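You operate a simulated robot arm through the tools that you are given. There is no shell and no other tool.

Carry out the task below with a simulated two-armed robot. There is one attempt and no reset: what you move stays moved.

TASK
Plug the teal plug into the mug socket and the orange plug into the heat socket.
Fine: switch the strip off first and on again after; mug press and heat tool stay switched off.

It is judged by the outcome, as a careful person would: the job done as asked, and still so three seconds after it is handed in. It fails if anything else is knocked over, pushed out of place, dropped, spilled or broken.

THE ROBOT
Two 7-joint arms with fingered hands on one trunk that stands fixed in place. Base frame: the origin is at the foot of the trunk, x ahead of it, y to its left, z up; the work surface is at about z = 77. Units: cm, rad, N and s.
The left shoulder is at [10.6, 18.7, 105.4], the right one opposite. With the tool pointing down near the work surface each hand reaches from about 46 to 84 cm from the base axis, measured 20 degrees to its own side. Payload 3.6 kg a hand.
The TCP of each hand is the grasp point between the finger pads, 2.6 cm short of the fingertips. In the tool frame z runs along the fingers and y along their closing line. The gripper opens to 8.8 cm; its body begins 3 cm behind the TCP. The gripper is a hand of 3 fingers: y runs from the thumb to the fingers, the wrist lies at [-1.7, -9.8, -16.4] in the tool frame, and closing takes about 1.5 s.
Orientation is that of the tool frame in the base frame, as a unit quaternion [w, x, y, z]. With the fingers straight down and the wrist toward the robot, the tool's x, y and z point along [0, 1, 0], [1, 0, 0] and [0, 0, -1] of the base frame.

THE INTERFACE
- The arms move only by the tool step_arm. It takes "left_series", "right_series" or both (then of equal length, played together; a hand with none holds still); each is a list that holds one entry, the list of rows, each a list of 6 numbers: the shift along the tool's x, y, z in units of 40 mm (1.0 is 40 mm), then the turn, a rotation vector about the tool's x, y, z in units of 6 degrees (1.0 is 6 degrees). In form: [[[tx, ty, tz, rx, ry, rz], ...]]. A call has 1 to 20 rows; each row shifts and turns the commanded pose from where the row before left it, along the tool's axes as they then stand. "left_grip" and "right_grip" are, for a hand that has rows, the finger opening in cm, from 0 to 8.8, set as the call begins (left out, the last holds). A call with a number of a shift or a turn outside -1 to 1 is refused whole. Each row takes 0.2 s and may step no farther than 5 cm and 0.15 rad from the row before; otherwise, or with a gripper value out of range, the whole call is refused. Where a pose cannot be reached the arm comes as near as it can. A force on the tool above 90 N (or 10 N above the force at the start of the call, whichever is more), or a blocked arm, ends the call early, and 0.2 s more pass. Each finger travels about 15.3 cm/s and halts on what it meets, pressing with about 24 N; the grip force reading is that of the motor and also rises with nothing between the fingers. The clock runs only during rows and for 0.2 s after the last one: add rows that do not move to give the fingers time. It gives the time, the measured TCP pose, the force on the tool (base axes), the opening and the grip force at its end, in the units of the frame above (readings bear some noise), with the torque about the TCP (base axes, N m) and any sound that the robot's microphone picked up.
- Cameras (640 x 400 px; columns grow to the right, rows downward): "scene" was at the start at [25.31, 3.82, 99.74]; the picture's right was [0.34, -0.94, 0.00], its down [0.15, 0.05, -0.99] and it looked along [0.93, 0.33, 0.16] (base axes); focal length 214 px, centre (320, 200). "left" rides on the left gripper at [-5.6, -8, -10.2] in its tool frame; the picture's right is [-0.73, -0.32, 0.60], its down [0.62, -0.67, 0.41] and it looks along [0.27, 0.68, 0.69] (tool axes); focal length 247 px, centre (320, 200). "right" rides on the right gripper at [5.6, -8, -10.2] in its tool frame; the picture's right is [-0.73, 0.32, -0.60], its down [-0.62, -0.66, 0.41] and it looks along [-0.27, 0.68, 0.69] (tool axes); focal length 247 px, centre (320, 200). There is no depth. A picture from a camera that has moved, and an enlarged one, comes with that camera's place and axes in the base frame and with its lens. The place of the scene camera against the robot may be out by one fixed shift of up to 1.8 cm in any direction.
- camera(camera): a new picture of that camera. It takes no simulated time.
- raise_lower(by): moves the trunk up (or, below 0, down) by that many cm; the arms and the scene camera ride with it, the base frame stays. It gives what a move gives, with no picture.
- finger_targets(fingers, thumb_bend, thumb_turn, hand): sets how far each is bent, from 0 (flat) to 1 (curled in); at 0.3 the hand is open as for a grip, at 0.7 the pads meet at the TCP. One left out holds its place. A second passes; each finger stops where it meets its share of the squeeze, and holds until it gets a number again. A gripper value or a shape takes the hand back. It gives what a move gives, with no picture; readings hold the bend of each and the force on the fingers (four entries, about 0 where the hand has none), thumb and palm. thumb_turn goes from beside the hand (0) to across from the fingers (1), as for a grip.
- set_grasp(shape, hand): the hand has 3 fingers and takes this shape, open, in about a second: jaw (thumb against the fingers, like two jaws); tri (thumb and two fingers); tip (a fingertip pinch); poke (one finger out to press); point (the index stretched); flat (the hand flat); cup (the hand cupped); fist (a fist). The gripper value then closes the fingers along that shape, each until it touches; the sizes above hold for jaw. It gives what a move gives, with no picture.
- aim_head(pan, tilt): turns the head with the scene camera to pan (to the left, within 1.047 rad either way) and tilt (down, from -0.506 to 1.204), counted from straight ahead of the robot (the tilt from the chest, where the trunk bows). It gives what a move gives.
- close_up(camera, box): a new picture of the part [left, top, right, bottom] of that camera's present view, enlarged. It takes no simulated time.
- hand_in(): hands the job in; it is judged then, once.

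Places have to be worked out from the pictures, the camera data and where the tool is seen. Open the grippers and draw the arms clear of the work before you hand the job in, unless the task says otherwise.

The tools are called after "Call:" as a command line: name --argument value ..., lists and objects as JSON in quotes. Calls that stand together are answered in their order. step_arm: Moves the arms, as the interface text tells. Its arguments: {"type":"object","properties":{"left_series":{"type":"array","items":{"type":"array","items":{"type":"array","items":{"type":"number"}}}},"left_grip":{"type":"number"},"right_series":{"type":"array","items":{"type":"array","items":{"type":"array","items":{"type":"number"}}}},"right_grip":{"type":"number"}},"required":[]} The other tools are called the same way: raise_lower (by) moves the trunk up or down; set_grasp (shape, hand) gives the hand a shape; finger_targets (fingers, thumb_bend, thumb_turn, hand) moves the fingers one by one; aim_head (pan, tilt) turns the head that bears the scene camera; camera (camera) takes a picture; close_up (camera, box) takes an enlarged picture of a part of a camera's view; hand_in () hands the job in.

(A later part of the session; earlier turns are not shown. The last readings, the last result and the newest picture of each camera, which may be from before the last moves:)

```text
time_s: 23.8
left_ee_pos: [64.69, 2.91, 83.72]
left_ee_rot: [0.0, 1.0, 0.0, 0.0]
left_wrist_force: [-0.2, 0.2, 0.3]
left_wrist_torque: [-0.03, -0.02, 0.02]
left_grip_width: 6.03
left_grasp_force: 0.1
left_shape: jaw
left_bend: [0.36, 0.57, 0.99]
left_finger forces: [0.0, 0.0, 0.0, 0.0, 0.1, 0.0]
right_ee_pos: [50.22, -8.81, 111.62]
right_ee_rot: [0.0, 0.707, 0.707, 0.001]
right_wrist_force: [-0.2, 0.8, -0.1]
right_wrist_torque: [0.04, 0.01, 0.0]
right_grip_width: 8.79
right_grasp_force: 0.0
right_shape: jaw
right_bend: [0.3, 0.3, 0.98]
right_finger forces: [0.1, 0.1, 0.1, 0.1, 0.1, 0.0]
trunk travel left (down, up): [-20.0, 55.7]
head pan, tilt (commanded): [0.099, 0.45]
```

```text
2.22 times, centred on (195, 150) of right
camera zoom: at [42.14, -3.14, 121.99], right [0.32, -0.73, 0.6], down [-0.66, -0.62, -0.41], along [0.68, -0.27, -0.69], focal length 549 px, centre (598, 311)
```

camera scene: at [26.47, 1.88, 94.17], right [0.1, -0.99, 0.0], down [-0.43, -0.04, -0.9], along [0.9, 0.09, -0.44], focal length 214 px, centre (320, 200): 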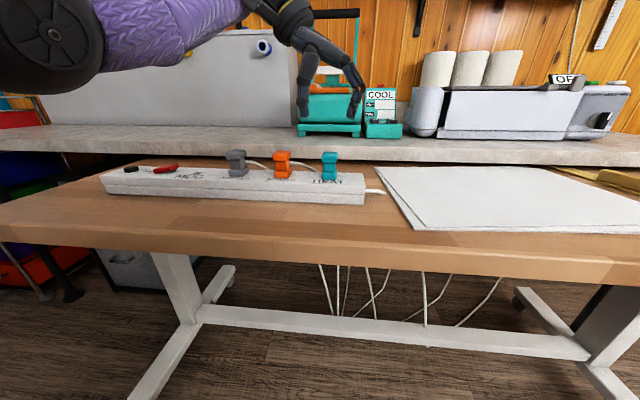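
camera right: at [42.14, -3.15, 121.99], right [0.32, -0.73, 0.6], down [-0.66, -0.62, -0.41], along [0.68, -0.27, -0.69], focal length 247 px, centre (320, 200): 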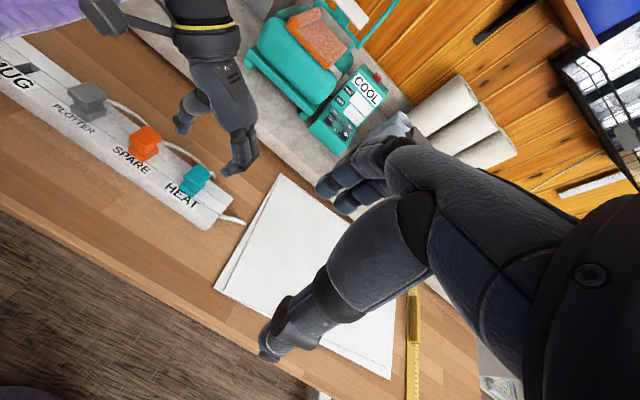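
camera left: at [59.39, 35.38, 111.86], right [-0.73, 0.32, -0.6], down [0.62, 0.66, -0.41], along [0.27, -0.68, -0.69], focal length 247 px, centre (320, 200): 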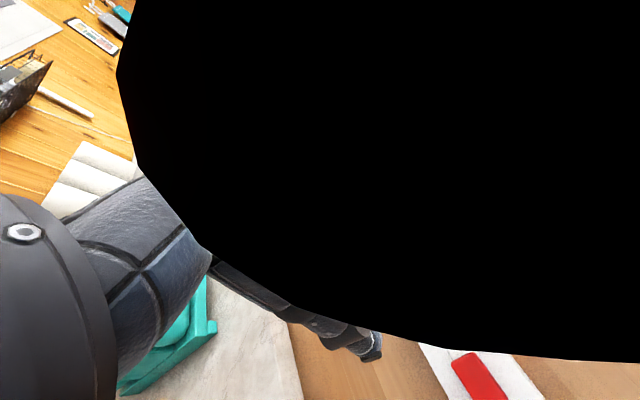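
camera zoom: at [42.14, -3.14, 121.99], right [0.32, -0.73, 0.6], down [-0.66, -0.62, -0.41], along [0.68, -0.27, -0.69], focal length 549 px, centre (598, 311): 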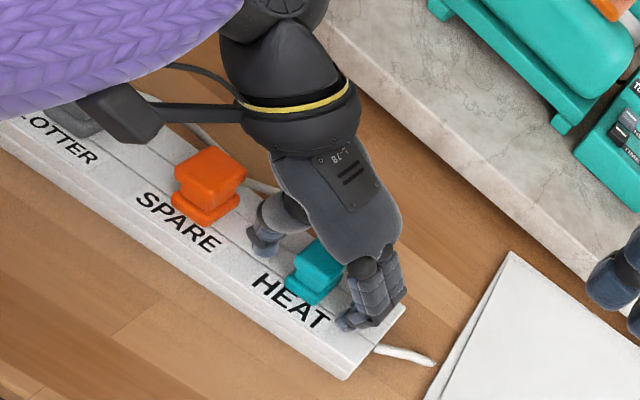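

The pads flank the waist and nothing touches. I close the hand on the teal plug.

Call:
step_arm --left_series '[[[0, 0, 0, 0, 0, 0], [0, 0, 0, 0, 0, 0], [0, 0, 0, 0, 0, 0], [0, 0, 0, 0, 0, 0], [0, 0, 0, 0, 0, 0], [0, 0, 0, 0, 0, 0], [0, 0, 0, 0, 0, 0], [0, 0, 0, 0, 0, 0]]]' --left_grip 0

Call:
close_up --camera "scene" --box '[240, 90, 400, 210]'

Call:
close_up --camera "right" --box '[100, 60, 290, 240]'

```text
time_s: 25.6
left_ee_pos: [64.66, 3.01, 83.73]
left_ee_rot: [0.0, 1.0, 0.0, 0.0]
left_wrist_force: [-0.1, -0.3, -0.2]
left_wrist_torque: [0.02, 0.02, 0.01]
left_grip_width: 2.29
left_grasp_force: 24.2
left_shape: jaw
left_bend: [0.55, 0.73, 1.0]
left_finger forces: [11.0, 10.5, 0.0, 0.0, 21.5, 0.1]
right_ee_pos: [50.19, -8.79, 111.7]
right_ee_rot: [0.0, 0.708, 0.706, 0.0]
right_wrist_force: [0.1, -0.9, 0.2]
right_wrist_torque: [0.0, -0.01, 0.01]
right_grip_width: 8.79
right_grasp_force: 0.0
right_shape: jaw
right_bend: [0.3, 0.3, 0.98]
right_finger forces: [0.1, 0.0, 0.0, 0.0, 0.0, 0.0]
trunk travel left (down, up): [-20.0, 55.7]
head pan, tilt (commanded): [0.099, 0.45]
```

```text
3.33 times, centred on (320, 150) of scene
camera zoom: at [26.47, 1.87, 94.17], right [0.1, -1.0, 0.0], down [-0.43, -0.04, -0.9], along [0.9, 0.09, -0.44], focal length 715 px, centre (320, 367)
```

zoom: 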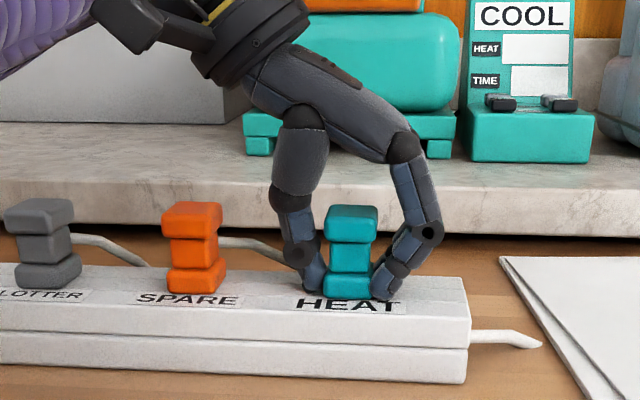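

```text
2.22 times, centred on (195, 150) of right
camera zoom: at [42.15, -3.14, 121.99], right [0.32, -0.73, 0.6], down [-0.66, -0.62, -0.41], along [0.68, -0.27, -0.69], focal length 549 px, centre (598, 311)
```

zoom: 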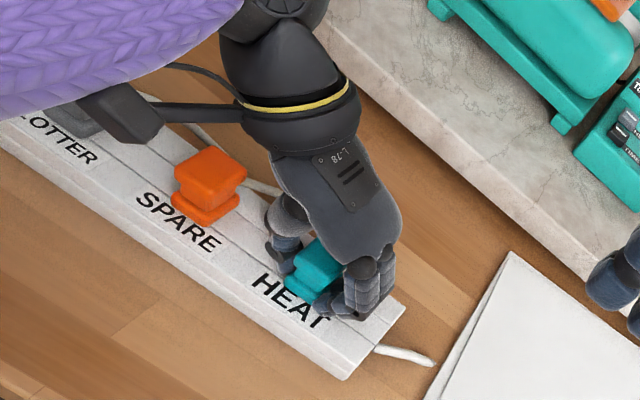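

A firm grip: 24 N with the width at 2.3 cm, balanced between thumb and fingers. Now I pull straight up slowly, watching the force and sound.

Call:
step_arm --left_series '[[[0, 0, -0.05, 0, 0, 0], [0, 0, -0.05, 0, 0, 0], [0, 0, -0.05, 0, 0, 0], [0, 0, -0.05, 0, 0, 0], [0, 0, -0.05, 0, 0, 0], [0, 0, 0, 0, 0, 0]]]'

Call:
close_up --camera "scene" --box '[240, 90, 400, 210]'

```text
time_s: 27.0
left_ee_pos: [64.57, 3.05, 84.66]
left_ee_rot: [0.0, 1.0, 0.0, 0.0]
left_wrist_force: [0.0, 0.7, -0.1]
left_wrist_torque: [0.01, -0.02, 0.0]
left_grip_width: 2.26
left_grasp_force: 23.8
left_shape: jaw
left_bend: [0.55, 0.73, 1.0]
left_finger forces: [10.9, 10.5, 0.0, 0.0, 21.6, 0.0]
right_ee_pos: [50.39, -8.77, 111.6]
right_ee_rot: [-0.001, 0.707, 0.708, -0.001]
right_wrist_force: [0.8, -0.4, 0.0]
right_wrist_torque: [-0.01, 0.01, 0.0]
right_grip_width: 8.78
right_grasp_force: 0.0
right_shape: jaw
right_bend: [0.3, 0.3, 0.98]
right_finger forces: [0.0, 0.0, 0.1, 0.1, 0.0, 0.0]
trunk travel left (down, up): [-20.0, 55.7]
head pan, tilt (commanded): [0.099, 0.45]
```

```text
3.33 times, centred on (320, 150) of scene
camera zoom: at [26.47, 1.87, 94.17], right [0.1, -1.0, 0.0], down [-0.43, -0.04, -0.9], along [0.9, 0.09, -0.44], focal length 715 px, centre (320, 367)
```

zoom: 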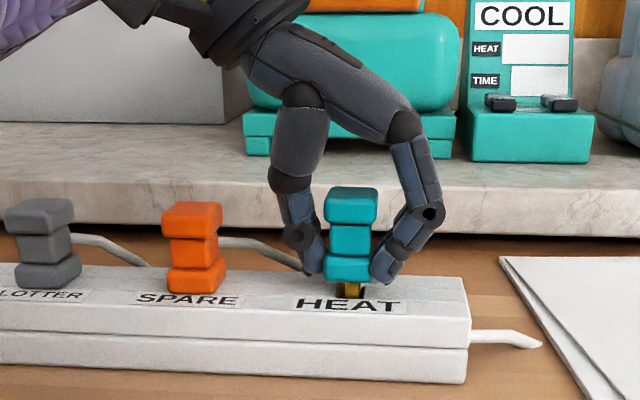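

The plug lifts freely and its gold pin shows. I raise it further to clear the other plugs and look for its cord.

Call:
step_arm --left_series '[[[0, 0, -0.15, 0, 0, 0], [0, 0, -0.25, 0, 0, 0], [0, 0, -0.35, 0, 0, 0], [0, 0, -0.4, 0, 0, 0], [0, 0, -0.4, 0, 0, 0], [0, 0, -0.4, 0, 0, 0], [0, 0, -0.35, 0, 0, 0], [0, 0, 0, 0, 0, 0]]]'

Call:
close_up --camera "scene" --box '[220, 50, 420, 210]'

Call:
close_up --camera "right" --box '[100, 60, 290, 240]'

```text
time_s: 28.8
left_ee_pos: [64.7, 2.97, 93.87]
left_ee_rot: [0.0, 1.0, 0.0, -0.001]
left_wrist_force: [0.1, -0.8, -1.0]
left_wrist_torque: [-0.07, -0.02, 0.0]
left_grip_width: 2.27
left_grasp_force: 24.1
left_shape: jaw
left_bend: [0.55, 0.73, 1.0]
left_finger forces: [11.0, 10.5, 0.1, 0.0, 21.5, 0.0]
right_ee_pos: [50.28, -8.76, 111.75]
right_ee_rot: [0.0, 0.707, 0.707, 0.0]
right_wrist_force: [0.6, 0.5, 0.0]
right_wrist_torque: [0.03, -0.01, -0.05]
right_grip_width: 8.75
right_grasp_force: 0.1
right_shape: jaw
right_bend: [0.3, 0.3, 0.98]
right_finger forces: [0.1, 0.0, 0.0, 0.0, 0.0, 0.0]
trunk travel left (down, up): [-20.0, 55.7]
head pan, tilt (commanded): [0.099, 0.45]
```

```text
2.50 times, centred on (320, 130) of scene
camera zoom: at [26.47, 1.87, 94.16], right [0.1, -1.0, 0.0], down [-0.43, -0.04, -0.9], along [0.9, 0.09, -0.44], focal length 536 px, centre (320, 375)
```

zoom: 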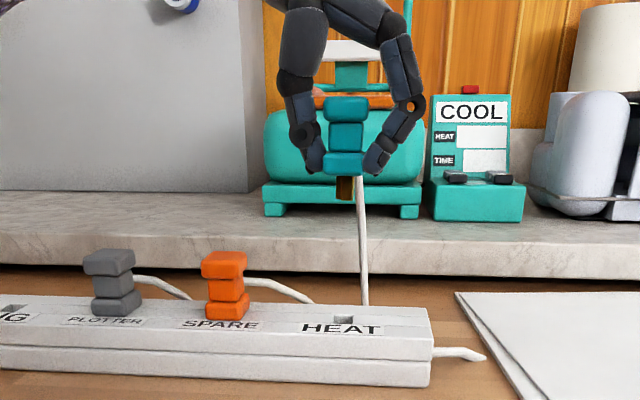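

```text
2.22 times, centred on (195, 150) of right
camera zoom: at [42.15, -3.14, 121.98], right [0.32, -0.73, 0.6], down [-0.66, -0.62, -0.41], along [0.68, -0.27, -0.69], focal length 549 px, centre (598, 311)
```

zoom: 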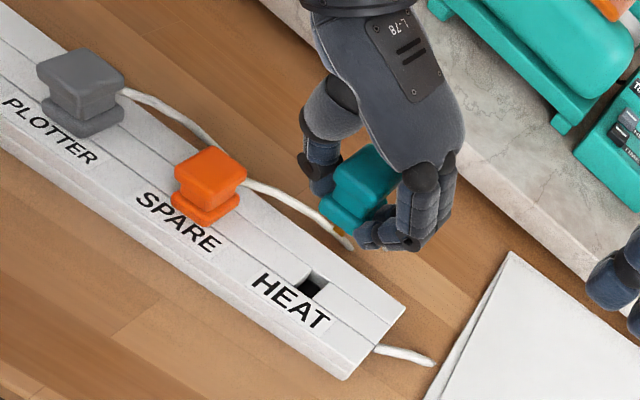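

The teal plug is out with its thin cord trailing behind, and the HEAT hole is free. I carry it along the strip to above MUG (y≈29.4) at this height, and turn the right hand 30° so its camera looks towards MUG.

Call:
step_arm --left_series '[[[0, -0.4, 0, 0, 0, 0], [0, -0.75, 0, 0, 0, 0], [0, -0.75, 0, 0, 0, 0], [0, -0.75, 0, 0, 0, 0], [0, -0.75, 0, 0, 0, 0], [0, -0.75, 0, 0, 0, 0], [0, -0.75, 0, 0, 0, 0], [0, -0.75, 0, 0, 0, 0], [0, -0.6, 0, 0, 0, 0], [0, -0.4, 0, 0, 0, 0], [0, 0, 0, 0, 0, 0]]]'

Call:
step_arm --right_series '[[[0, 0, 0, 0, 0, -1], [0, 0, 0, 0, 0, -1], [0, 0, 0, 0, 0, -1], [0, 0, 0, 0, 0, -1], [0, 0, 0, 0, 0, -1], [0, 0, 0, 0, 0, 0]]]'

Call:
aim_head --pan 0.5 --tilt 0.4

Call:
camera --camera "scene"

Call:
camera --camera "right"

```text
time_s: 31.2
left_ee_pos: [64.58, 29.74, 93.91]
left_ee_rot: [0.0, 1.0, 0.001, -0.001]
left_wrist_force: [-0.4, -1.0, -1.1]
left_wrist_torque: [-0.02, 0.01, -0.01]
left_grip_width: 2.26
left_grasp_force: 24.4
left_shape: jaw
left_bend: [0.55, 0.73, 1.0]
left_finger forces: [10.9, 10.5, 0.0, 0.0, 21.5, 0.1]
right_ee_pos: [50.39, -8.75, 111.7]
right_ee_rot: [0.0, 0.707, 0.707, 0.0]
right_wrist_force: [-0.4, 0.0, -0.9]
right_wrist_torque: [0.01, 0.0, 0.0]
right_grip_width: 8.77
right_grasp_force: 0.0
right_shape: jaw
right_bend: [0.3, 0.3, 0.98]
right_finger forces: [0.1, 0.0, 0.0, 0.0, 0.1, 0.1]
trunk travel left (down, up): [-20.0, 55.7]
head pan, tilt (commanded): [0.099, 0.45]
```

```text
time_s: 32.6
left_ee_pos: [64.69, 29.51, 93.9]
left_ee_rot: [0.0, 1.0, -0.001, 0.0]
left_wrist_force: [0.0, 0.5, -0.6]
left_wrist_torque: [0.0, 0.04, 0.01]
left_grip_width: 2.27
left_grasp_force: 24.0
left_shape: jaw
left_bend: [0.55, 0.73, 1.0]
left_finger forces: [11.0, 10.5, 0.0, 0.0, 21.5, 0.0]
right_ee_pos: [50.33, -8.73, 111.75]
right_ee_rot: [0.001, 0.499, 0.867, 0.0]
right_wrist_force: [-0.1, -0.1, -0.7]
right_wrist_torque: [0.03, 0.01, 0.0]
right_grip_width: 8.76
right_grasp_force: 0.1
right_shape: jaw
right_bend: [0.3, 0.3, 0.98]
right_finger forces: [0.0, 0.1, 0.1, 0.0, 0.0, 0.0]
trunk travel left (down, up): [-20.0, 55.7]
head pan, tilt (commanded): [0.099, 0.45]
```

```text
time_s: 33.4
left_ee_pos: [64.62, 29.55, 93.96]
left_ee_rot: [0.001, 1.0, 0.0, 0.0]
left_wrist_force: [-0.2, -0.2, -0.3]
left_wrist_torque: [0.0, 0.0, -0.01]
left_grip_width: 2.24
left_grasp_force: 23.5
left_shape: jaw
left_bend: [0.55, 0.73, 1.0]
left_finger forces: [11.0, 10.5, 0.0, 0.0, 21.5, 0.0]
right_ee_pos: [50.21, -8.87, 111.83]
right_ee_rot: [-0.001, 0.5, 0.866, 0.0]
right_wrist_force: [-0.3, 0.0, -0.3]
right_wrist_torque: [-0.01, -0.01, 0.02]
right_grip_width: 8.77
right_grasp_force: 0.0
right_shape: jaw
right_bend: [0.3, 0.3, 0.98]
right_finger forces: [0.1, 0.0, 0.0, 0.0, 0.0, 0.1]
trunk travel left (down, up): [-20.0, 55.7]
head pan, tilt (commanded): [0.499, 0.4]
```

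```text
taken
camera scene: at [25.46, 5.39, 94.63], right [0.48, -0.88, 0.0], down [-0.34, -0.19, -0.92], along [0.81, 0.44, -0.39], focal length 214 px, centre (320, 200)
```

scene: 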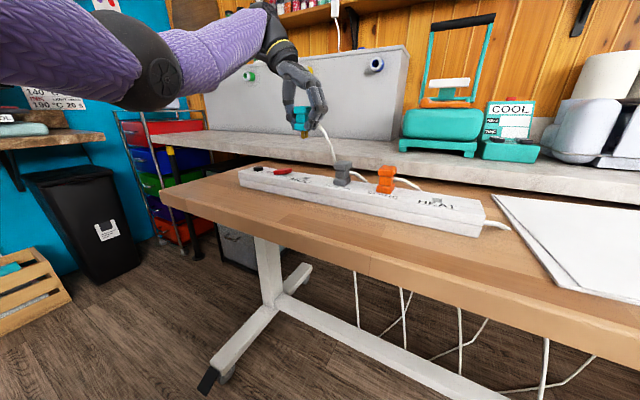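

```text
taken
camera right: at [40.43, -7.89, 122.0], right [0.64, -0.48, 0.6], down [-0.26, -0.87, -0.41], along [0.72, 0.11, -0.69], focal length 247 px, centre (320, 200)
```

right: 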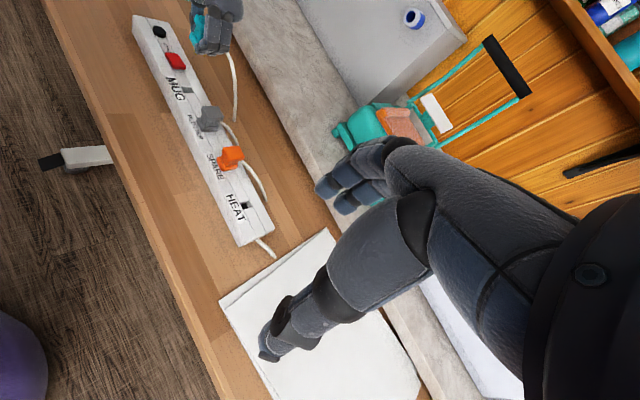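

Both cameras see the plug above MUG with the cord trailing behind the strip. I zoom in to measure the pin against the hole.

Call:
close_up --camera "scene" --box '[230, 60, 390, 200]'

Call:
close_up --camera "right" --box '[110, 0, 290, 140]'

Call:
close_up --camera "right" --box '[140, 60, 280, 260]'

```text
2.86 times, centred on (310, 130) of scene
camera zoom: at [25.46, 5.39, 94.63], right [0.48, -0.88, 0.0], down [-0.34, -0.19, -0.92], along [0.81, 0.44, -0.39], focal length 613 px, centre (349, 400)
```

zoom: 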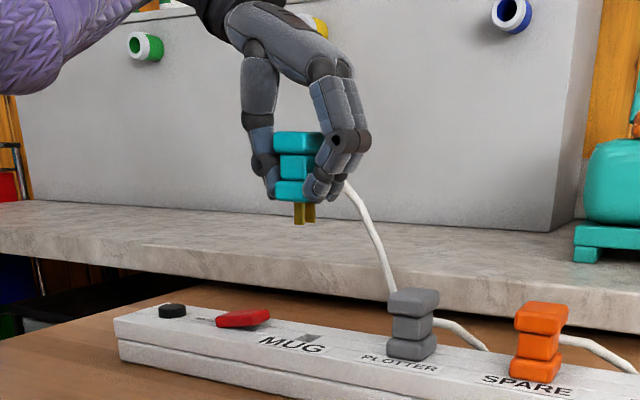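

```text
2.86 times, centred on (200, 70) of right
camera zoom: at [40.43, -7.89, 122.0], right [0.64, -0.48, 0.6], down [-0.26, -0.87, -0.41], along [0.72, 0.11, -0.69], focal length 706 px, centre (663, 571)
```

zoom: 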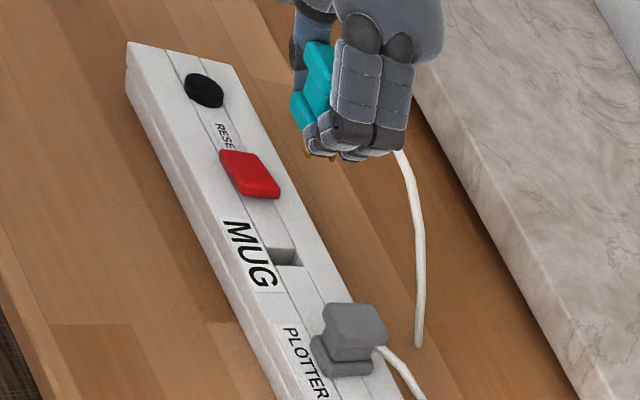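

```text
2.00 times, centred on (210, 160) of right
camera zoom: at [40.43, -7.89, 122.0], right [0.64, -0.48, 0.6], down [-0.26, -0.87, -0.41], along [0.72, 0.11, -0.69], focal length 494 px, centre (540, 280)
```

zoom: 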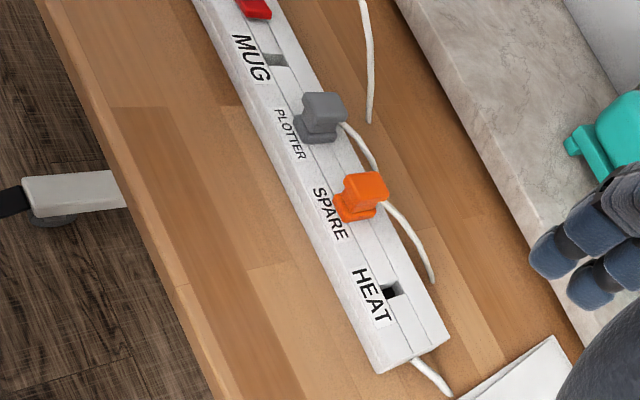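

The pin hangs about 5 cm below the TCP, with the hole roughly 1.9 × 1.6 cm. I lower to bring the pin bottom just above the strip and check the alignment close up.

Call:
step_arm --left_series '[[[0, 0.04, 0.3, 0, 0, 0], [0, 0, 0.4, 0, 0, 0], [0, 0, 0.4, 0, 0, 0], [0, 0, 0.4, 0, 0, 0], [0, 0, 0.3, 0, 0, 0], [0, 0, 0, 0, 0, 0], [0, 0, 0, 0, 0, 0]]]'

Call:
close_up --camera "scene" --box '[250, 110, 370, 200]'

Call:
close_up --camera "right" --box '[130, 20, 250, 130]'

```text
time_s: 35.0
left_ee_pos: [64.72, 29.38, 86.68]
left_ee_rot: [0.0, 1.0, 0.0, 0.0]
left_wrist_force: [0.5, -0.4, -0.2]
left_wrist_torque: [-0.02, 0.01, -0.02]
left_grip_width: 2.28
left_grasp_force: 24.5
left_shape: jaw
left_bend: [0.55, 0.73, 1.0]
left_finger forces: [11.0, 10.6, 0.0, 0.0, 21.5, 0.0]
right_ee_pos: [50.25, -8.71, 111.68]
right_ee_rot: [0.0, 0.5, 0.866, 0.0]
right_wrist_force: [-1.2, 0.6, 0.3]
right_wrist_torque: [-0.01, -0.02, -0.01]
right_grip_width: 8.8
right_grasp_force: 0.2
right_shape: jaw
right_bend: [0.3, 0.3, 0.98]
right_finger forces: [0.0, 0.1, 0.0, 0.0, 0.1, 0.0]
trunk travel left (down, up): [-20.0, 55.7]
head pan, tilt (commanded): [0.499, 0.4]
```

```text
4.44 times, centred on (310, 155) of scene
camera zoom: at [25.46, 5.4, 94.64], right [0.48, -0.88, 0.0], down [-0.34, -0.19, -0.92], along [0.81, 0.44, -0.39], focal length 953 px, centre (364, 400)
```

zoom: 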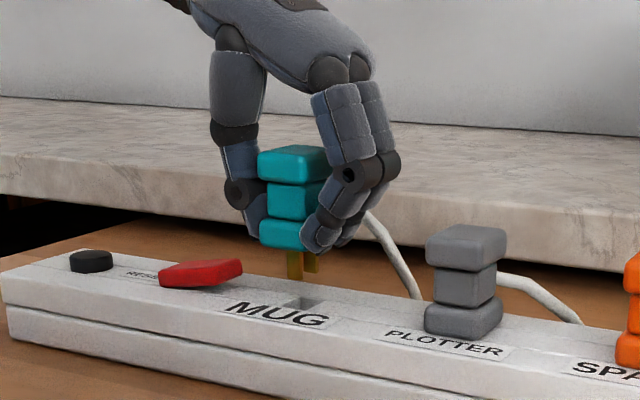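

```text
3.64 times, centred on (190, 75) of right
camera zoom: at [40.43, -7.88, 122.0], right [0.64, -0.48, 0.6], down [-0.26, -0.87, -0.41], along [0.72, 0.11, -0.69], focal length 898 px, centre (793, 654)
```

zoom: 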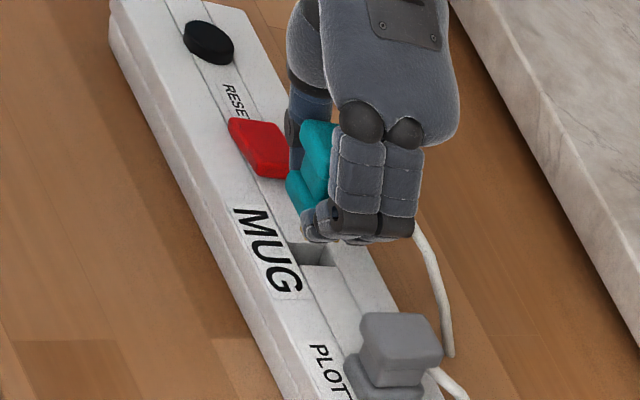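

The prongs are about 1 cm above the hole. I enlarge the scene view strongly to judge the offset.

Call:
close_up --camera "scene" --box '[285, 145, 335, 180]'

Call:
close_up --camera "right" --box '[170, 50, 220, 85]'

```text
11.43 times, centred on (310, 162) of scene
camera zoom: at [25.46, 5.4, 94.64], right [0.48, -0.88, 0.0], down [-0.34, -0.19, -0.92], along [0.81, 0.44, -0.39], focal length 2451 px, centre (434, 629)
```

zoom: 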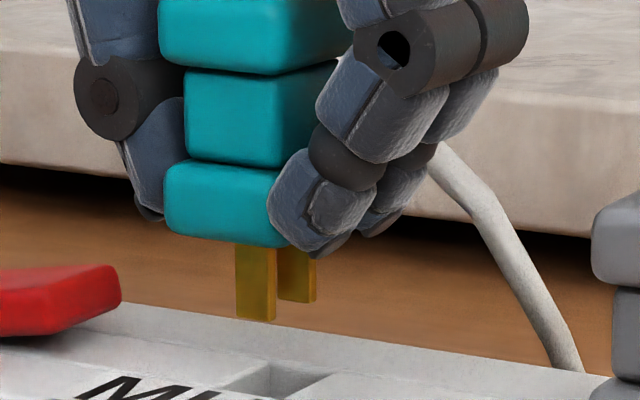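

```text
11.43 times, centred on (195, 68) of right
camera zoom: at [40.43, -7.88, 122.0], right [0.64, -0.48, 0.6], down [-0.26, -0.87, -0.41], along [0.72, 0.11, -0.69], focal length 2823 px, centre (1749, 1714)
```

zoom: 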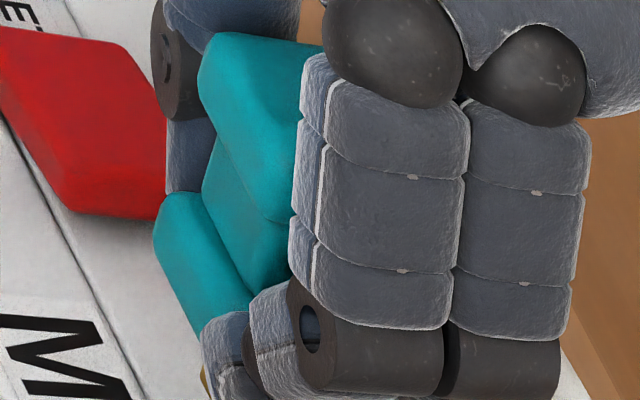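

The two prongs lie one behind the other along x. I shift the zoom window down so that the whole hole is visible.

Call:
close_up --camera "scene" --box '[285, 155, 335, 190]'

Call:
close_up --camera "right" --box '[170, 65, 220, 100]'

```text
11.43 times, centred on (310, 172) of scene
camera zoom: at [25.46, 5.4, 94.64], right [0.48, -0.88, 0.0], down [-0.34, -0.19, -0.92], along [0.81, 0.44, -0.39], focal length 2451 px, centre (434, 514)
```

zoom: 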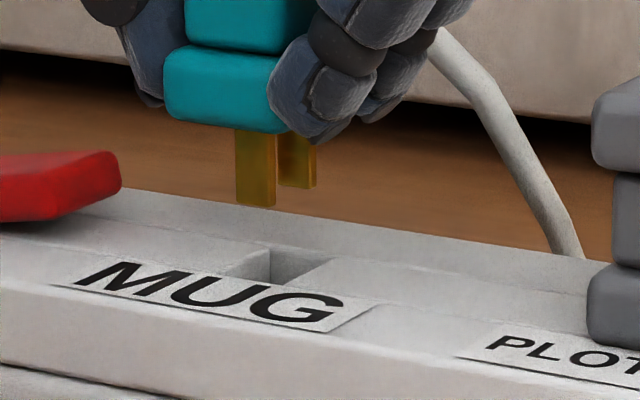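

```text
11.43 times, centred on (195, 82) of right
camera zoom: at [40.43, -7.88, 122.0], right [0.64, -0.48, 0.6], down [-0.26, -0.87, -0.41], along [0.72, 0.11, -0.69], focal length 2823 px, centre (1749, 1543)
```

zoom: 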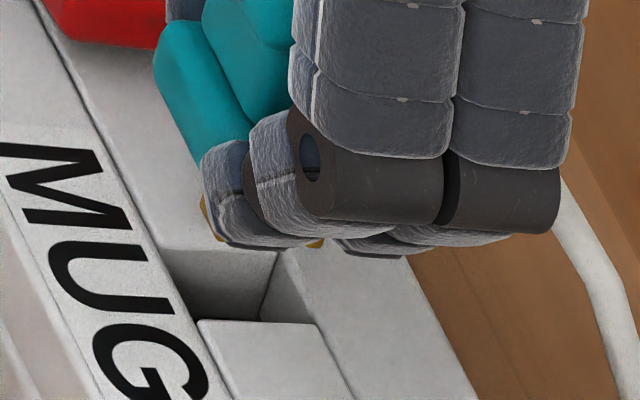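

The scene view shows the prongs laterally within about 0.15 cm; I zoom in further on the prong tips from the right camera to settle x and y.

Call:
close_up --camera "right" --box '[180, 74, 204, 90]'

Call:
close_up --camera "right" --box '[160, 50, 220, 140]'

```text
16.00 times, centred on (192, 82) of right
camera zoom: at [40.43, -7.88, 122.0], right [0.64, -0.48, 0.6], down [-0.26, -0.87, -0.41], along [0.72, 0.11, -0.69], focal length 3952 px, centre (2368, 2088)
```

zoom: 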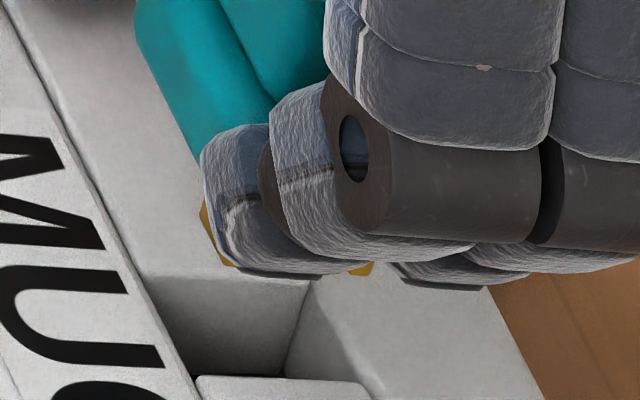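

```text
4.44 times, centred on (190, 95) of right
camera zoom: at [40.43, -7.88, 122.0], right [0.64, -0.48, 0.6], down [-0.26, -0.87, -0.41], along [0.72, 0.11, -0.69], focal length 1098 px, centre (898, 667)
```

zoom: 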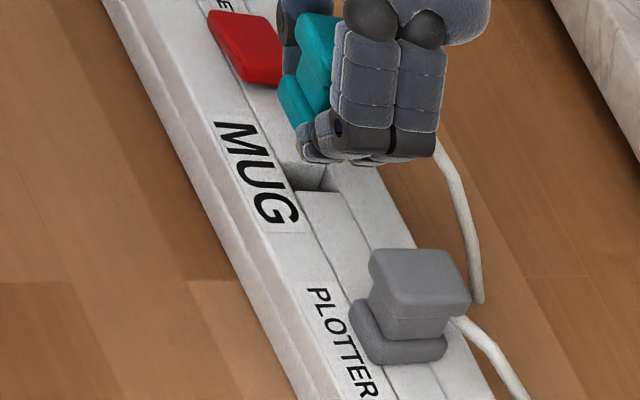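

Measured in the right view: prongs centre ≈(65.52, 29.94) vs hole centre ≈(65.33, 29.77), agreeing with the scene view, so I shift about −0.17 in x and −0.2 in y and lower to just above the hole.

Call:
step_arm --left_series '[[[-0.042, 0.052, 0, 0, 0, 0], [0, 0, 0.1, 0, 0, 0], [0, 0, 0.1, 0, 0, 0], [0, 0, 0, 0, 0, 0], [0, 0, 0, 0, 0, 0]]]'

Call:
close_up --camera "right" --box '[180, 74, 204, 90]'

Call:
close_up --camera "scene" --box '[285, 155, 335, 190]'

```text
time_s: 36.2
left_ee_pos: [64.46, 29.32, 85.8]
left_ee_rot: [0.0, 1.0, 0.0, 0.0]
left_wrist_force: [-0.1, -0.2, 0.1]
left_wrist_torque: [0.01, 0.02, -0.03]
left_grip_width: 2.26
left_grasp_force: 23.6
left_shape: jaw
left_bend: [0.55, 0.73, 1.0]
left_finger forces: [11.0, 10.7, 0.0, 0.0, 21.5, 0.0]
right_ee_pos: [50.36, -8.82, 111.7]
right_ee_rot: [0.0, 0.5, 0.866, 0.001]
right_wrist_force: [-0.6, -0.6, 0.4]
right_wrist_torque: [0.0, 0.02, -0.01]
right_grip_width: 8.77
right_grasp_force: 0.0
right_shape: jaw
right_bend: [0.3, 0.3, 0.98]
right_finger forces: [0.0, 0.0, 0.0, 0.0, 0.1, 0.0]
trunk travel left (down, up): [-20.0, 55.7]
head pan, tilt (commanded): [0.499, 0.4]
```

```text
16.00 times, centred on (192, 82) of right
camera zoom: at [40.43, -7.89, 122.0], right [0.64, -0.48, 0.6], down [-0.26, -0.87, -0.41], along [0.72, 0.11, -0.69], focal length 3952 px, centre (2368, 2088)
```

zoom: 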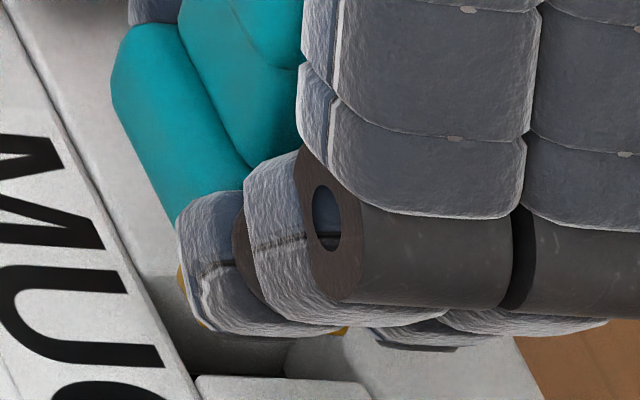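

```text
11.43 times, centred on (310, 172) of scene
camera zoom: at [25.46, 5.4, 94.64], right [0.48, -0.88, 0.0], down [-0.34, -0.19, -0.92], along [0.81, 0.44, -0.39], focal length 2451 px, centre (434, 514)
```

zoom: 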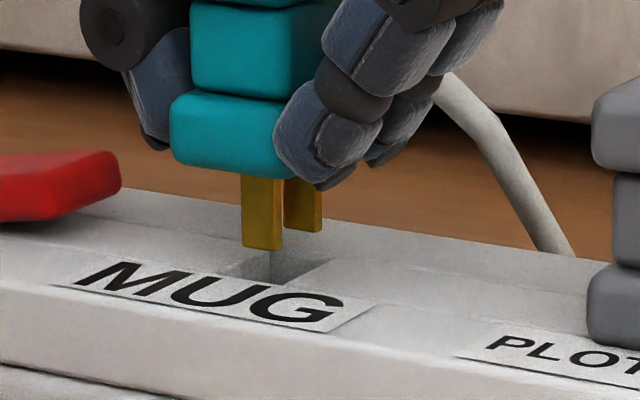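

Now the prongs centre on the hole in both views (right view: x 65.36 vs 65.33, y 29.76 vs 29.77). I lower gently by 1 cm and read the force.

Call:
step_arm --left_series '[[[0, 0, 0.05, 0, 0, 0], [0, 0, 0.05, 0, 0, 0], [0, 0, 0.05, 0, 0, 0], [0, 0, 0.05, 0, 0, 0], [0, 0, 0.05, 0, 0, 0], [0, 0, 0, 0, 0, 0]]]'

Call:
close_up --camera "scene" --box '[285, 155, 335, 190]'

Call:
close_up --camera "right" --box '[180, 74, 204, 90]'

```text
time_s: 37.6
left_ee_pos: [64.5, 29.26, 84.91]
left_ee_rot: [-0.001, 1.0, 0.001, 0.0]
left_wrist_force: [0.4, 0.3, 0.5]
left_wrist_torque: [0.02, -0.02, -0.04]
left_grip_width: 2.27
left_grasp_force: 23.9
left_shape: jaw
left_bend: [0.55, 0.73, 1.0]
left_finger forces: [10.8, 10.6, 0.0, 0.0, 21.6, 0.0]
right_ee_pos: [50.32, -8.71, 111.7]
right_ee_rot: [0.0, 0.501, 0.866, -0.001]
right_wrist_force: [1.0, 1.0, 0.1]
right_wrist_torque: [0.0, 0.0, 0.01]
right_grip_width: 8.78
right_grasp_force: 0.0
right_shape: jaw
right_bend: [0.3, 0.3, 0.98]
right_finger forces: [0.0, 0.0, 0.0, 0.0, 0.0, 0.0]
trunk travel left (down, up): [-20.0, 55.7]
head pan, tilt (commanded): [0.499, 0.4]
```

```text
11.43 times, centred on (310, 172) of scene
camera zoom: at [25.46, 5.4, 94.64], right [0.48, -0.88, 0.0], down [-0.34, -0.19, -0.92], along [0.81, 0.44, -0.39], focal length 2451 px, centre (434, 514)
```

zoom: 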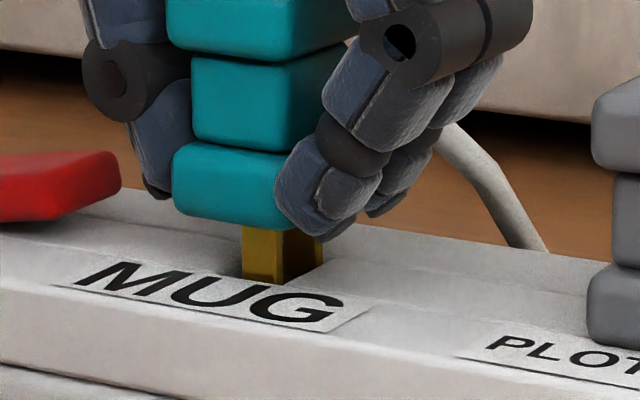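

```text
16.00 times, centred on (192, 82) of right
camera zoom: at [40.43, -7.89, 122.0], right [0.64, -0.48, 0.6], down [-0.26, -0.87, -0.41], along [0.72, 0.11, -0.69], focal length 3952 px, centre (2368, 2088)
```

zoom: 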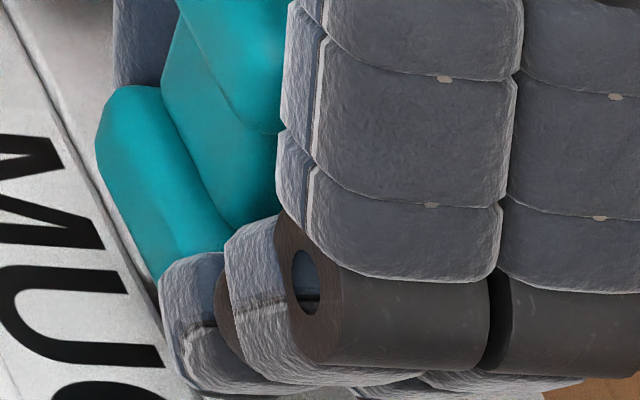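

No contact force, so the prongs are entering the hole. I continue down by about 1.1 cm to seat the plug.

Call:
step_arm --left_series '[[[0, 0, 0.05, 0, 0, 0], [0, 0, 0.05, 0, 0, 0], [0, 0, 0.05, 0, 0, 0], [0, 0, 0.05, 0, 0, 0], [0, 0, 0.05, 0, 0, 0], [0, 0, 0.03, 0, 0, 0], [0, 0, 0, 0, 0, 0]]]'

Call:
close_up --camera "scene" --box '[285, 155, 335, 190]'

Call:
close_up --camera "right" --box '[160, 50, 220, 140]'

```text
time_s: 39.2
left_ee_pos: [64.43, 29.21, 83.67]
left_ee_rot: [0.0, 1.0, 0.0, -0.001]
left_wrist_force: [1.4, -1.5, 0.2]
left_wrist_torque: [0.0, -0.02, -0.02]
left_grip_width: 2.27
left_grasp_force: 23.9
left_shape: jaw
left_bend: [0.55, 0.73, 1.0]
left_finger forces: [10.5, 11.1, 0.0, 0.0, 21.7, 0.0]
right_ee_pos: [50.38, -8.78, 111.65]
right_ee_rot: [0.0, 0.5, 0.866, 0.0]
right_wrist_force: [-0.5, -0.4, -0.1]
right_wrist_torque: [-0.01, 0.01, -0.01]
right_grip_width: 8.76
right_grasp_force: 0.1
right_shape: jaw
right_bend: [0.3, 0.3, 0.98]
right_finger forces: [0.1, 0.0, 0.0, 0.0, 0.1, 0.0]
trunk travel left (down, up): [-20.0, 55.7]
head pan, tilt (commanded): [0.499, 0.4]
```

```text
11.43 times, centred on (310, 172) of scene
camera zoom: at [25.47, 5.4, 94.63], right [0.48, -0.88, 0.0], down [-0.34, -0.19, -0.92], along [0.81, 0.44, -0.39], focal length 2451 px, centre (434, 514)
```

zoom: 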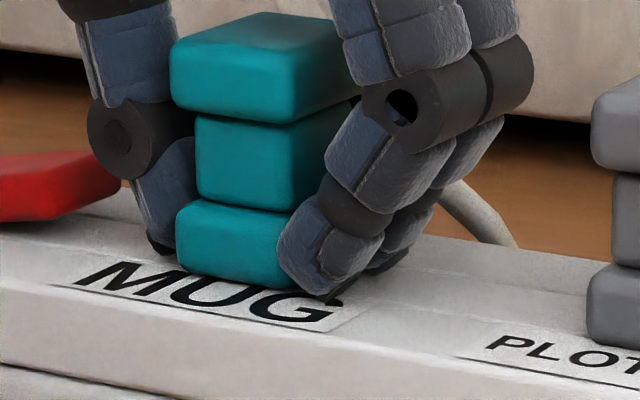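

```text
4.44 times, centred on (190, 95) of right
camera zoom: at [40.44, -7.89, 122.0], right [0.64, -0.48, 0.6], down [-0.26, -0.87, -0.41], along [0.72, 0.11, -0.69], focal length 1098 px, centre (898, 667)
```

zoom: 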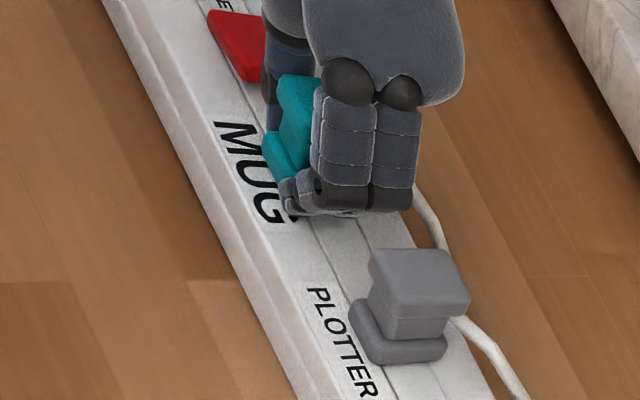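

The plug is at its seated height (z 83.67, same as when it sat in HEAT) with hardly any force; I press down slightly more to make sure it bottoms.

Call:
step_arm --left_series '[[[0, 0, 0.03, 0, 0, 0], [0, 0, 0.03, 0, 0, 0], [0, 0, 0, 0, 0, 0]]]'

Call:
close_up --camera "scene" --box '[285, 155, 335, 190]'

```text
time_s: 40.0
left_ee_pos: [64.39, 29.16, 83.63]
left_ee_rot: [0.0, 1.0, 0.0, 0.001]
left_wrist_force: [3.3, 1.0, 8.1]
left_wrist_torque: [0.12, -0.03, 0.04]
left_grip_width: 2.3
left_grasp_force: 24.2
left_shape: jaw
left_bend: [0.55, 0.74, 1.0]
left_finger forces: [11.4, 11.7, 0.0, 0.1, 28.7, 0.0]
right_ee_pos: [50.25, -8.88, 111.85]
right_ee_rot: [0.0, 0.5, 0.866, 0.0]
right_wrist_force: [0.0, -0.3, -0.4]
right_wrist_torque: [0.03, -0.02, 0.02]
right_grip_width: 8.78
right_grasp_force: 0.1
right_shape: jaw
right_bend: [0.3, 0.3, 0.98]
right_finger forces: [0.0, 0.0, 0.0, 0.0, 0.0, 0.0]
trunk travel left (down, up): [-20.0, 55.7]
head pan, tilt (commanded): [0.499, 0.4]
```

```text
11.43 times, centred on (310, 172) of scene
camera zoom: at [25.41, 5.37, 94.66], right [0.48, -0.88, 0.0], down [-0.34, -0.19, -0.92], along [0.81, 0.44, -0.39], focal length 2451 px, centre (434, 514)
```

zoom: 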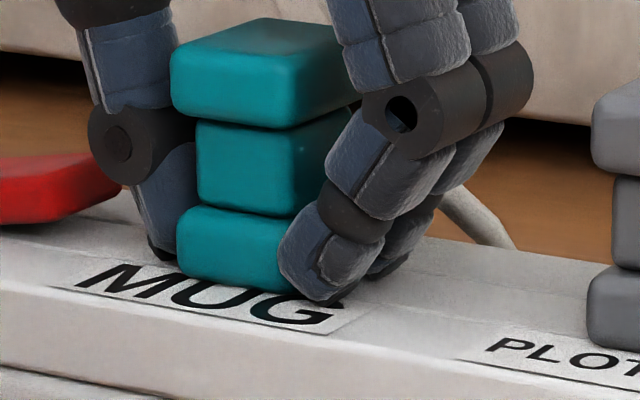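

The downward force rose to 8 N with no more travel, so the plug is bottomed in MUG. I open the fingers only slightly (the rocker is close to the thumb) and check.

Call:
step_arm --left_series '[[[0, 0, 0, 0, 0, 0], [0, 0, 0, 0, 0, 0], [0, 0, 0, 0, 0, 0], [0, 0, 0, 0, 0, 0], [0, 0, 0, 0, 0, 0]]]' --left_grip 3.6

Call:
close_up --camera "scene" --box '[270, 130, 350, 190]'

Call:
close_up --camera "right" --box '[140, 30, 230, 110]'

```text
time_s: 41.2
left_ee_pos: [64.45, 29.28, 83.56]
left_ee_rot: [-0.001, 1.0, 0.0, 0.001]
left_wrist_force: [-0.5, -1.1, 10.4]
left_wrist_torque: [-0.06, 0.05, 0.02]
left_grip_width: 3.51
left_grasp_force: 0.1
left_shape: jaw
left_bend: [0.47, 0.73, 1.0]
left_finger forces: [3.8, 2.0, 0.0, 0.0, 4.9, 0.1]
right_ee_pos: [50.22, -8.8, 111.88]
right_ee_rot: [0.0, 0.5, 0.866, 0.0]
right_wrist_force: [-0.5, -0.4, -0.1]
right_wrist_torque: [0.0, 0.0, -0.02]
right_grip_width: 8.75
right_grasp_force: 0.1
right_shape: jaw
right_bend: [0.3, 0.3, 0.98]
right_finger forces: [0.0, 0.0, 0.1, 0.0, 0.0, 0.1]
trunk travel left (down, up): [-20.0, 55.7]
head pan, tilt (commanded): [0.499, 0.4]
```

```text
6.67 times, centred on (310, 160) of scene
camera zoom: at [25.38, 5.36, 94.67], right [0.48, -0.88, 0.0], down [-0.34, -0.19, -0.92], along [0.81, 0.44, -0.39], focal length 1430 px, centre (387, 467)
```

zoom: 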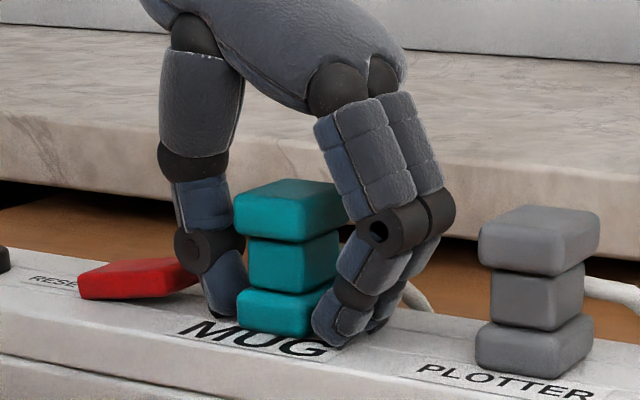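

```text
5.00 times, centred on (185, 70) of right
camera zoom: at [40.32, -7.94, 122.04], right [0.64, -0.48, 0.6], down [-0.26, -0.87, -0.41], along [0.72, 0.11, -0.69], focal length 1235 px, centre (995, 850)
```

zoom: 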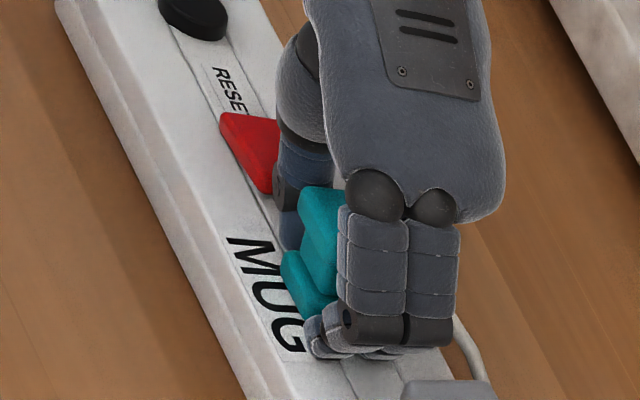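

The fingers have let go, and the ~10 N is the fingertips resting on the strip. I lift 0.3 cm with the opening at 4.0 to relieve that, then look again.

Call:
step_arm --left_series '[[[0, 0, -0.04, 0, 0, 0], [0, 0, -0.04, 0, 0, 0], [0, 0, 0, 0, 0, 0], [0, 0, 0, 0, 0, 0]]]' --left_grip 4.0

Call:
close_up --camera "scene" --box '[270, 130, 350, 190]'

```text
time_s: 42.2
left_ee_pos: [64.48, 29.14, 83.85]
left_ee_rot: [0.0, 1.0, 0.001, -0.002]
left_wrist_force: [-0.4, 0.1, 0.5]
left_wrist_torque: [0.02, -0.02, -0.01]
left_grip_width: 3.97
left_grasp_force: 0.1
left_shape: jaw
left_bend: [0.45, 0.7, 1.0]
left_finger forces: [0.1, 0.0, 0.0, 0.0, 0.1, 0.1]
right_ee_pos: [50.38, -8.86, 111.7]
right_ee_rot: [0.0, 0.5, 0.866, 0.0]
right_wrist_force: [-0.2, 0.2, -0.7]
right_wrist_torque: [-0.01, 0.0, 0.01]
right_grip_width: 8.76
right_grasp_force: 0.1
right_shape: jaw
right_bend: [0.3, 0.3, 0.98]
right_finger forces: [0.0, 0.0, 0.0, 0.0, 0.1, 0.0]
trunk travel left (down, up): [-20.0, 55.7]
head pan, tilt (commanded): [0.499, 0.4]
```

```text
6.67 times, centred on (310, 160) of scene
camera zoom: at [25.46, 5.4, 94.63], right [0.48, -0.88, 0.0], down [-0.34, -0.19, -0.92], along [0.81, 0.44, -0.39], focal length 1430 px, centre (387, 467)
```

zoom: 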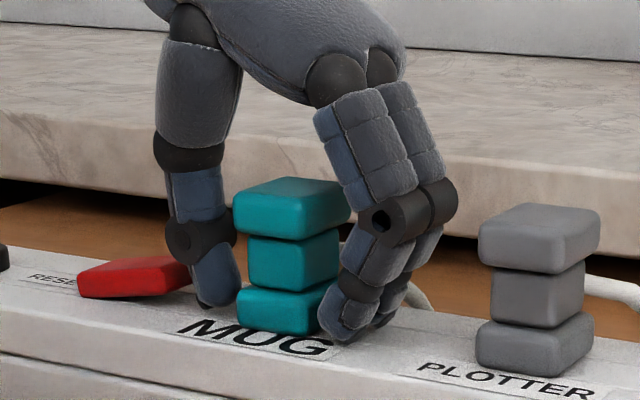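

No forces; both sides are clear of the plug. I lift straight up to z≈94 in growing steps and check that the plug stays seated.

Call:
step_arm --left_series '[[[0, 0, -0.08, 0, 0, 0], [0, 0, -0.1, 0, 0, 0], [0, 0, -0.2, 0, 0, 0], [0, 0, -0.3, 0, 0, 0], [0, 0, -0.5, 0, 0, 0], [0, 0, -0.6, 0, 0, 0], [0, 0, -0.6, 0, 0, 0], [0, 0, 0, 0, 0, 0]]]'

Call:
close_up --camera "scene" --box '[230, 60, 390, 200]'

Call:
close_up --camera "right" --box '[130, 10, 290, 150]'

```text
time_s: 44.0
left_ee_pos: [64.38, 29.35, 93.54]
left_ee_rot: [-0.001, 1.0, 0.0, -0.001]
left_wrist_force: [-0.1, -0.3, -0.1]
left_wrist_torque: [0.03, 0.01, -0.02]
left_grip_width: 3.99
left_grasp_force: 0.0
left_shape: jaw
left_bend: [0.45, 0.69, 1.0]
left_finger forces: [0.0, 0.1, 0.0, 0.1, 0.0, 0.0]
right_ee_pos: [50.42, -8.68, 111.73]
right_ee_rot: [0.0, 0.5, 0.866, 0.0]
right_wrist_force: [0.3, -0.1, 0.3]
right_wrist_torque: [0.02, 0.01, -0.02]
right_grip_width: 8.77
right_grasp_force: 0.1
right_shape: jaw
right_bend: [0.3, 0.3, 0.98]
right_finger forces: [0.0, 0.0, 0.0, 0.0, 0.1, 0.0]
trunk travel left (down, up): [-20.0, 55.7]
head pan, tilt (commanded): [0.499, 0.4]
```

```text
2.86 times, centred on (310, 130) of scene
camera zoom: at [25.46, 5.4, 94.63], right [0.48, -0.88, 0.0], down [-0.34, -0.19, -0.92], along [0.81, 0.44, -0.39], focal length 613 px, centre (349, 400)
```

zoom: 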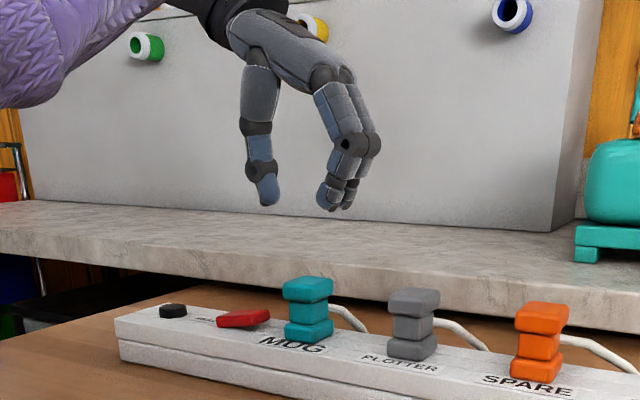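

```text
2.86 times, centred on (210, 80) of right
camera zoom: at [40.44, -7.89, 122.0], right [0.64, -0.48, 0.6], down [-0.26, -0.87, -0.41], along [0.72, 0.11, -0.69], focal length 706 px, centre (634, 543)
```

zoom: 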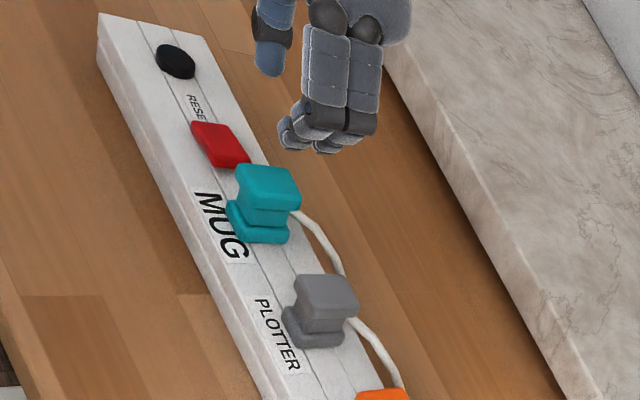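

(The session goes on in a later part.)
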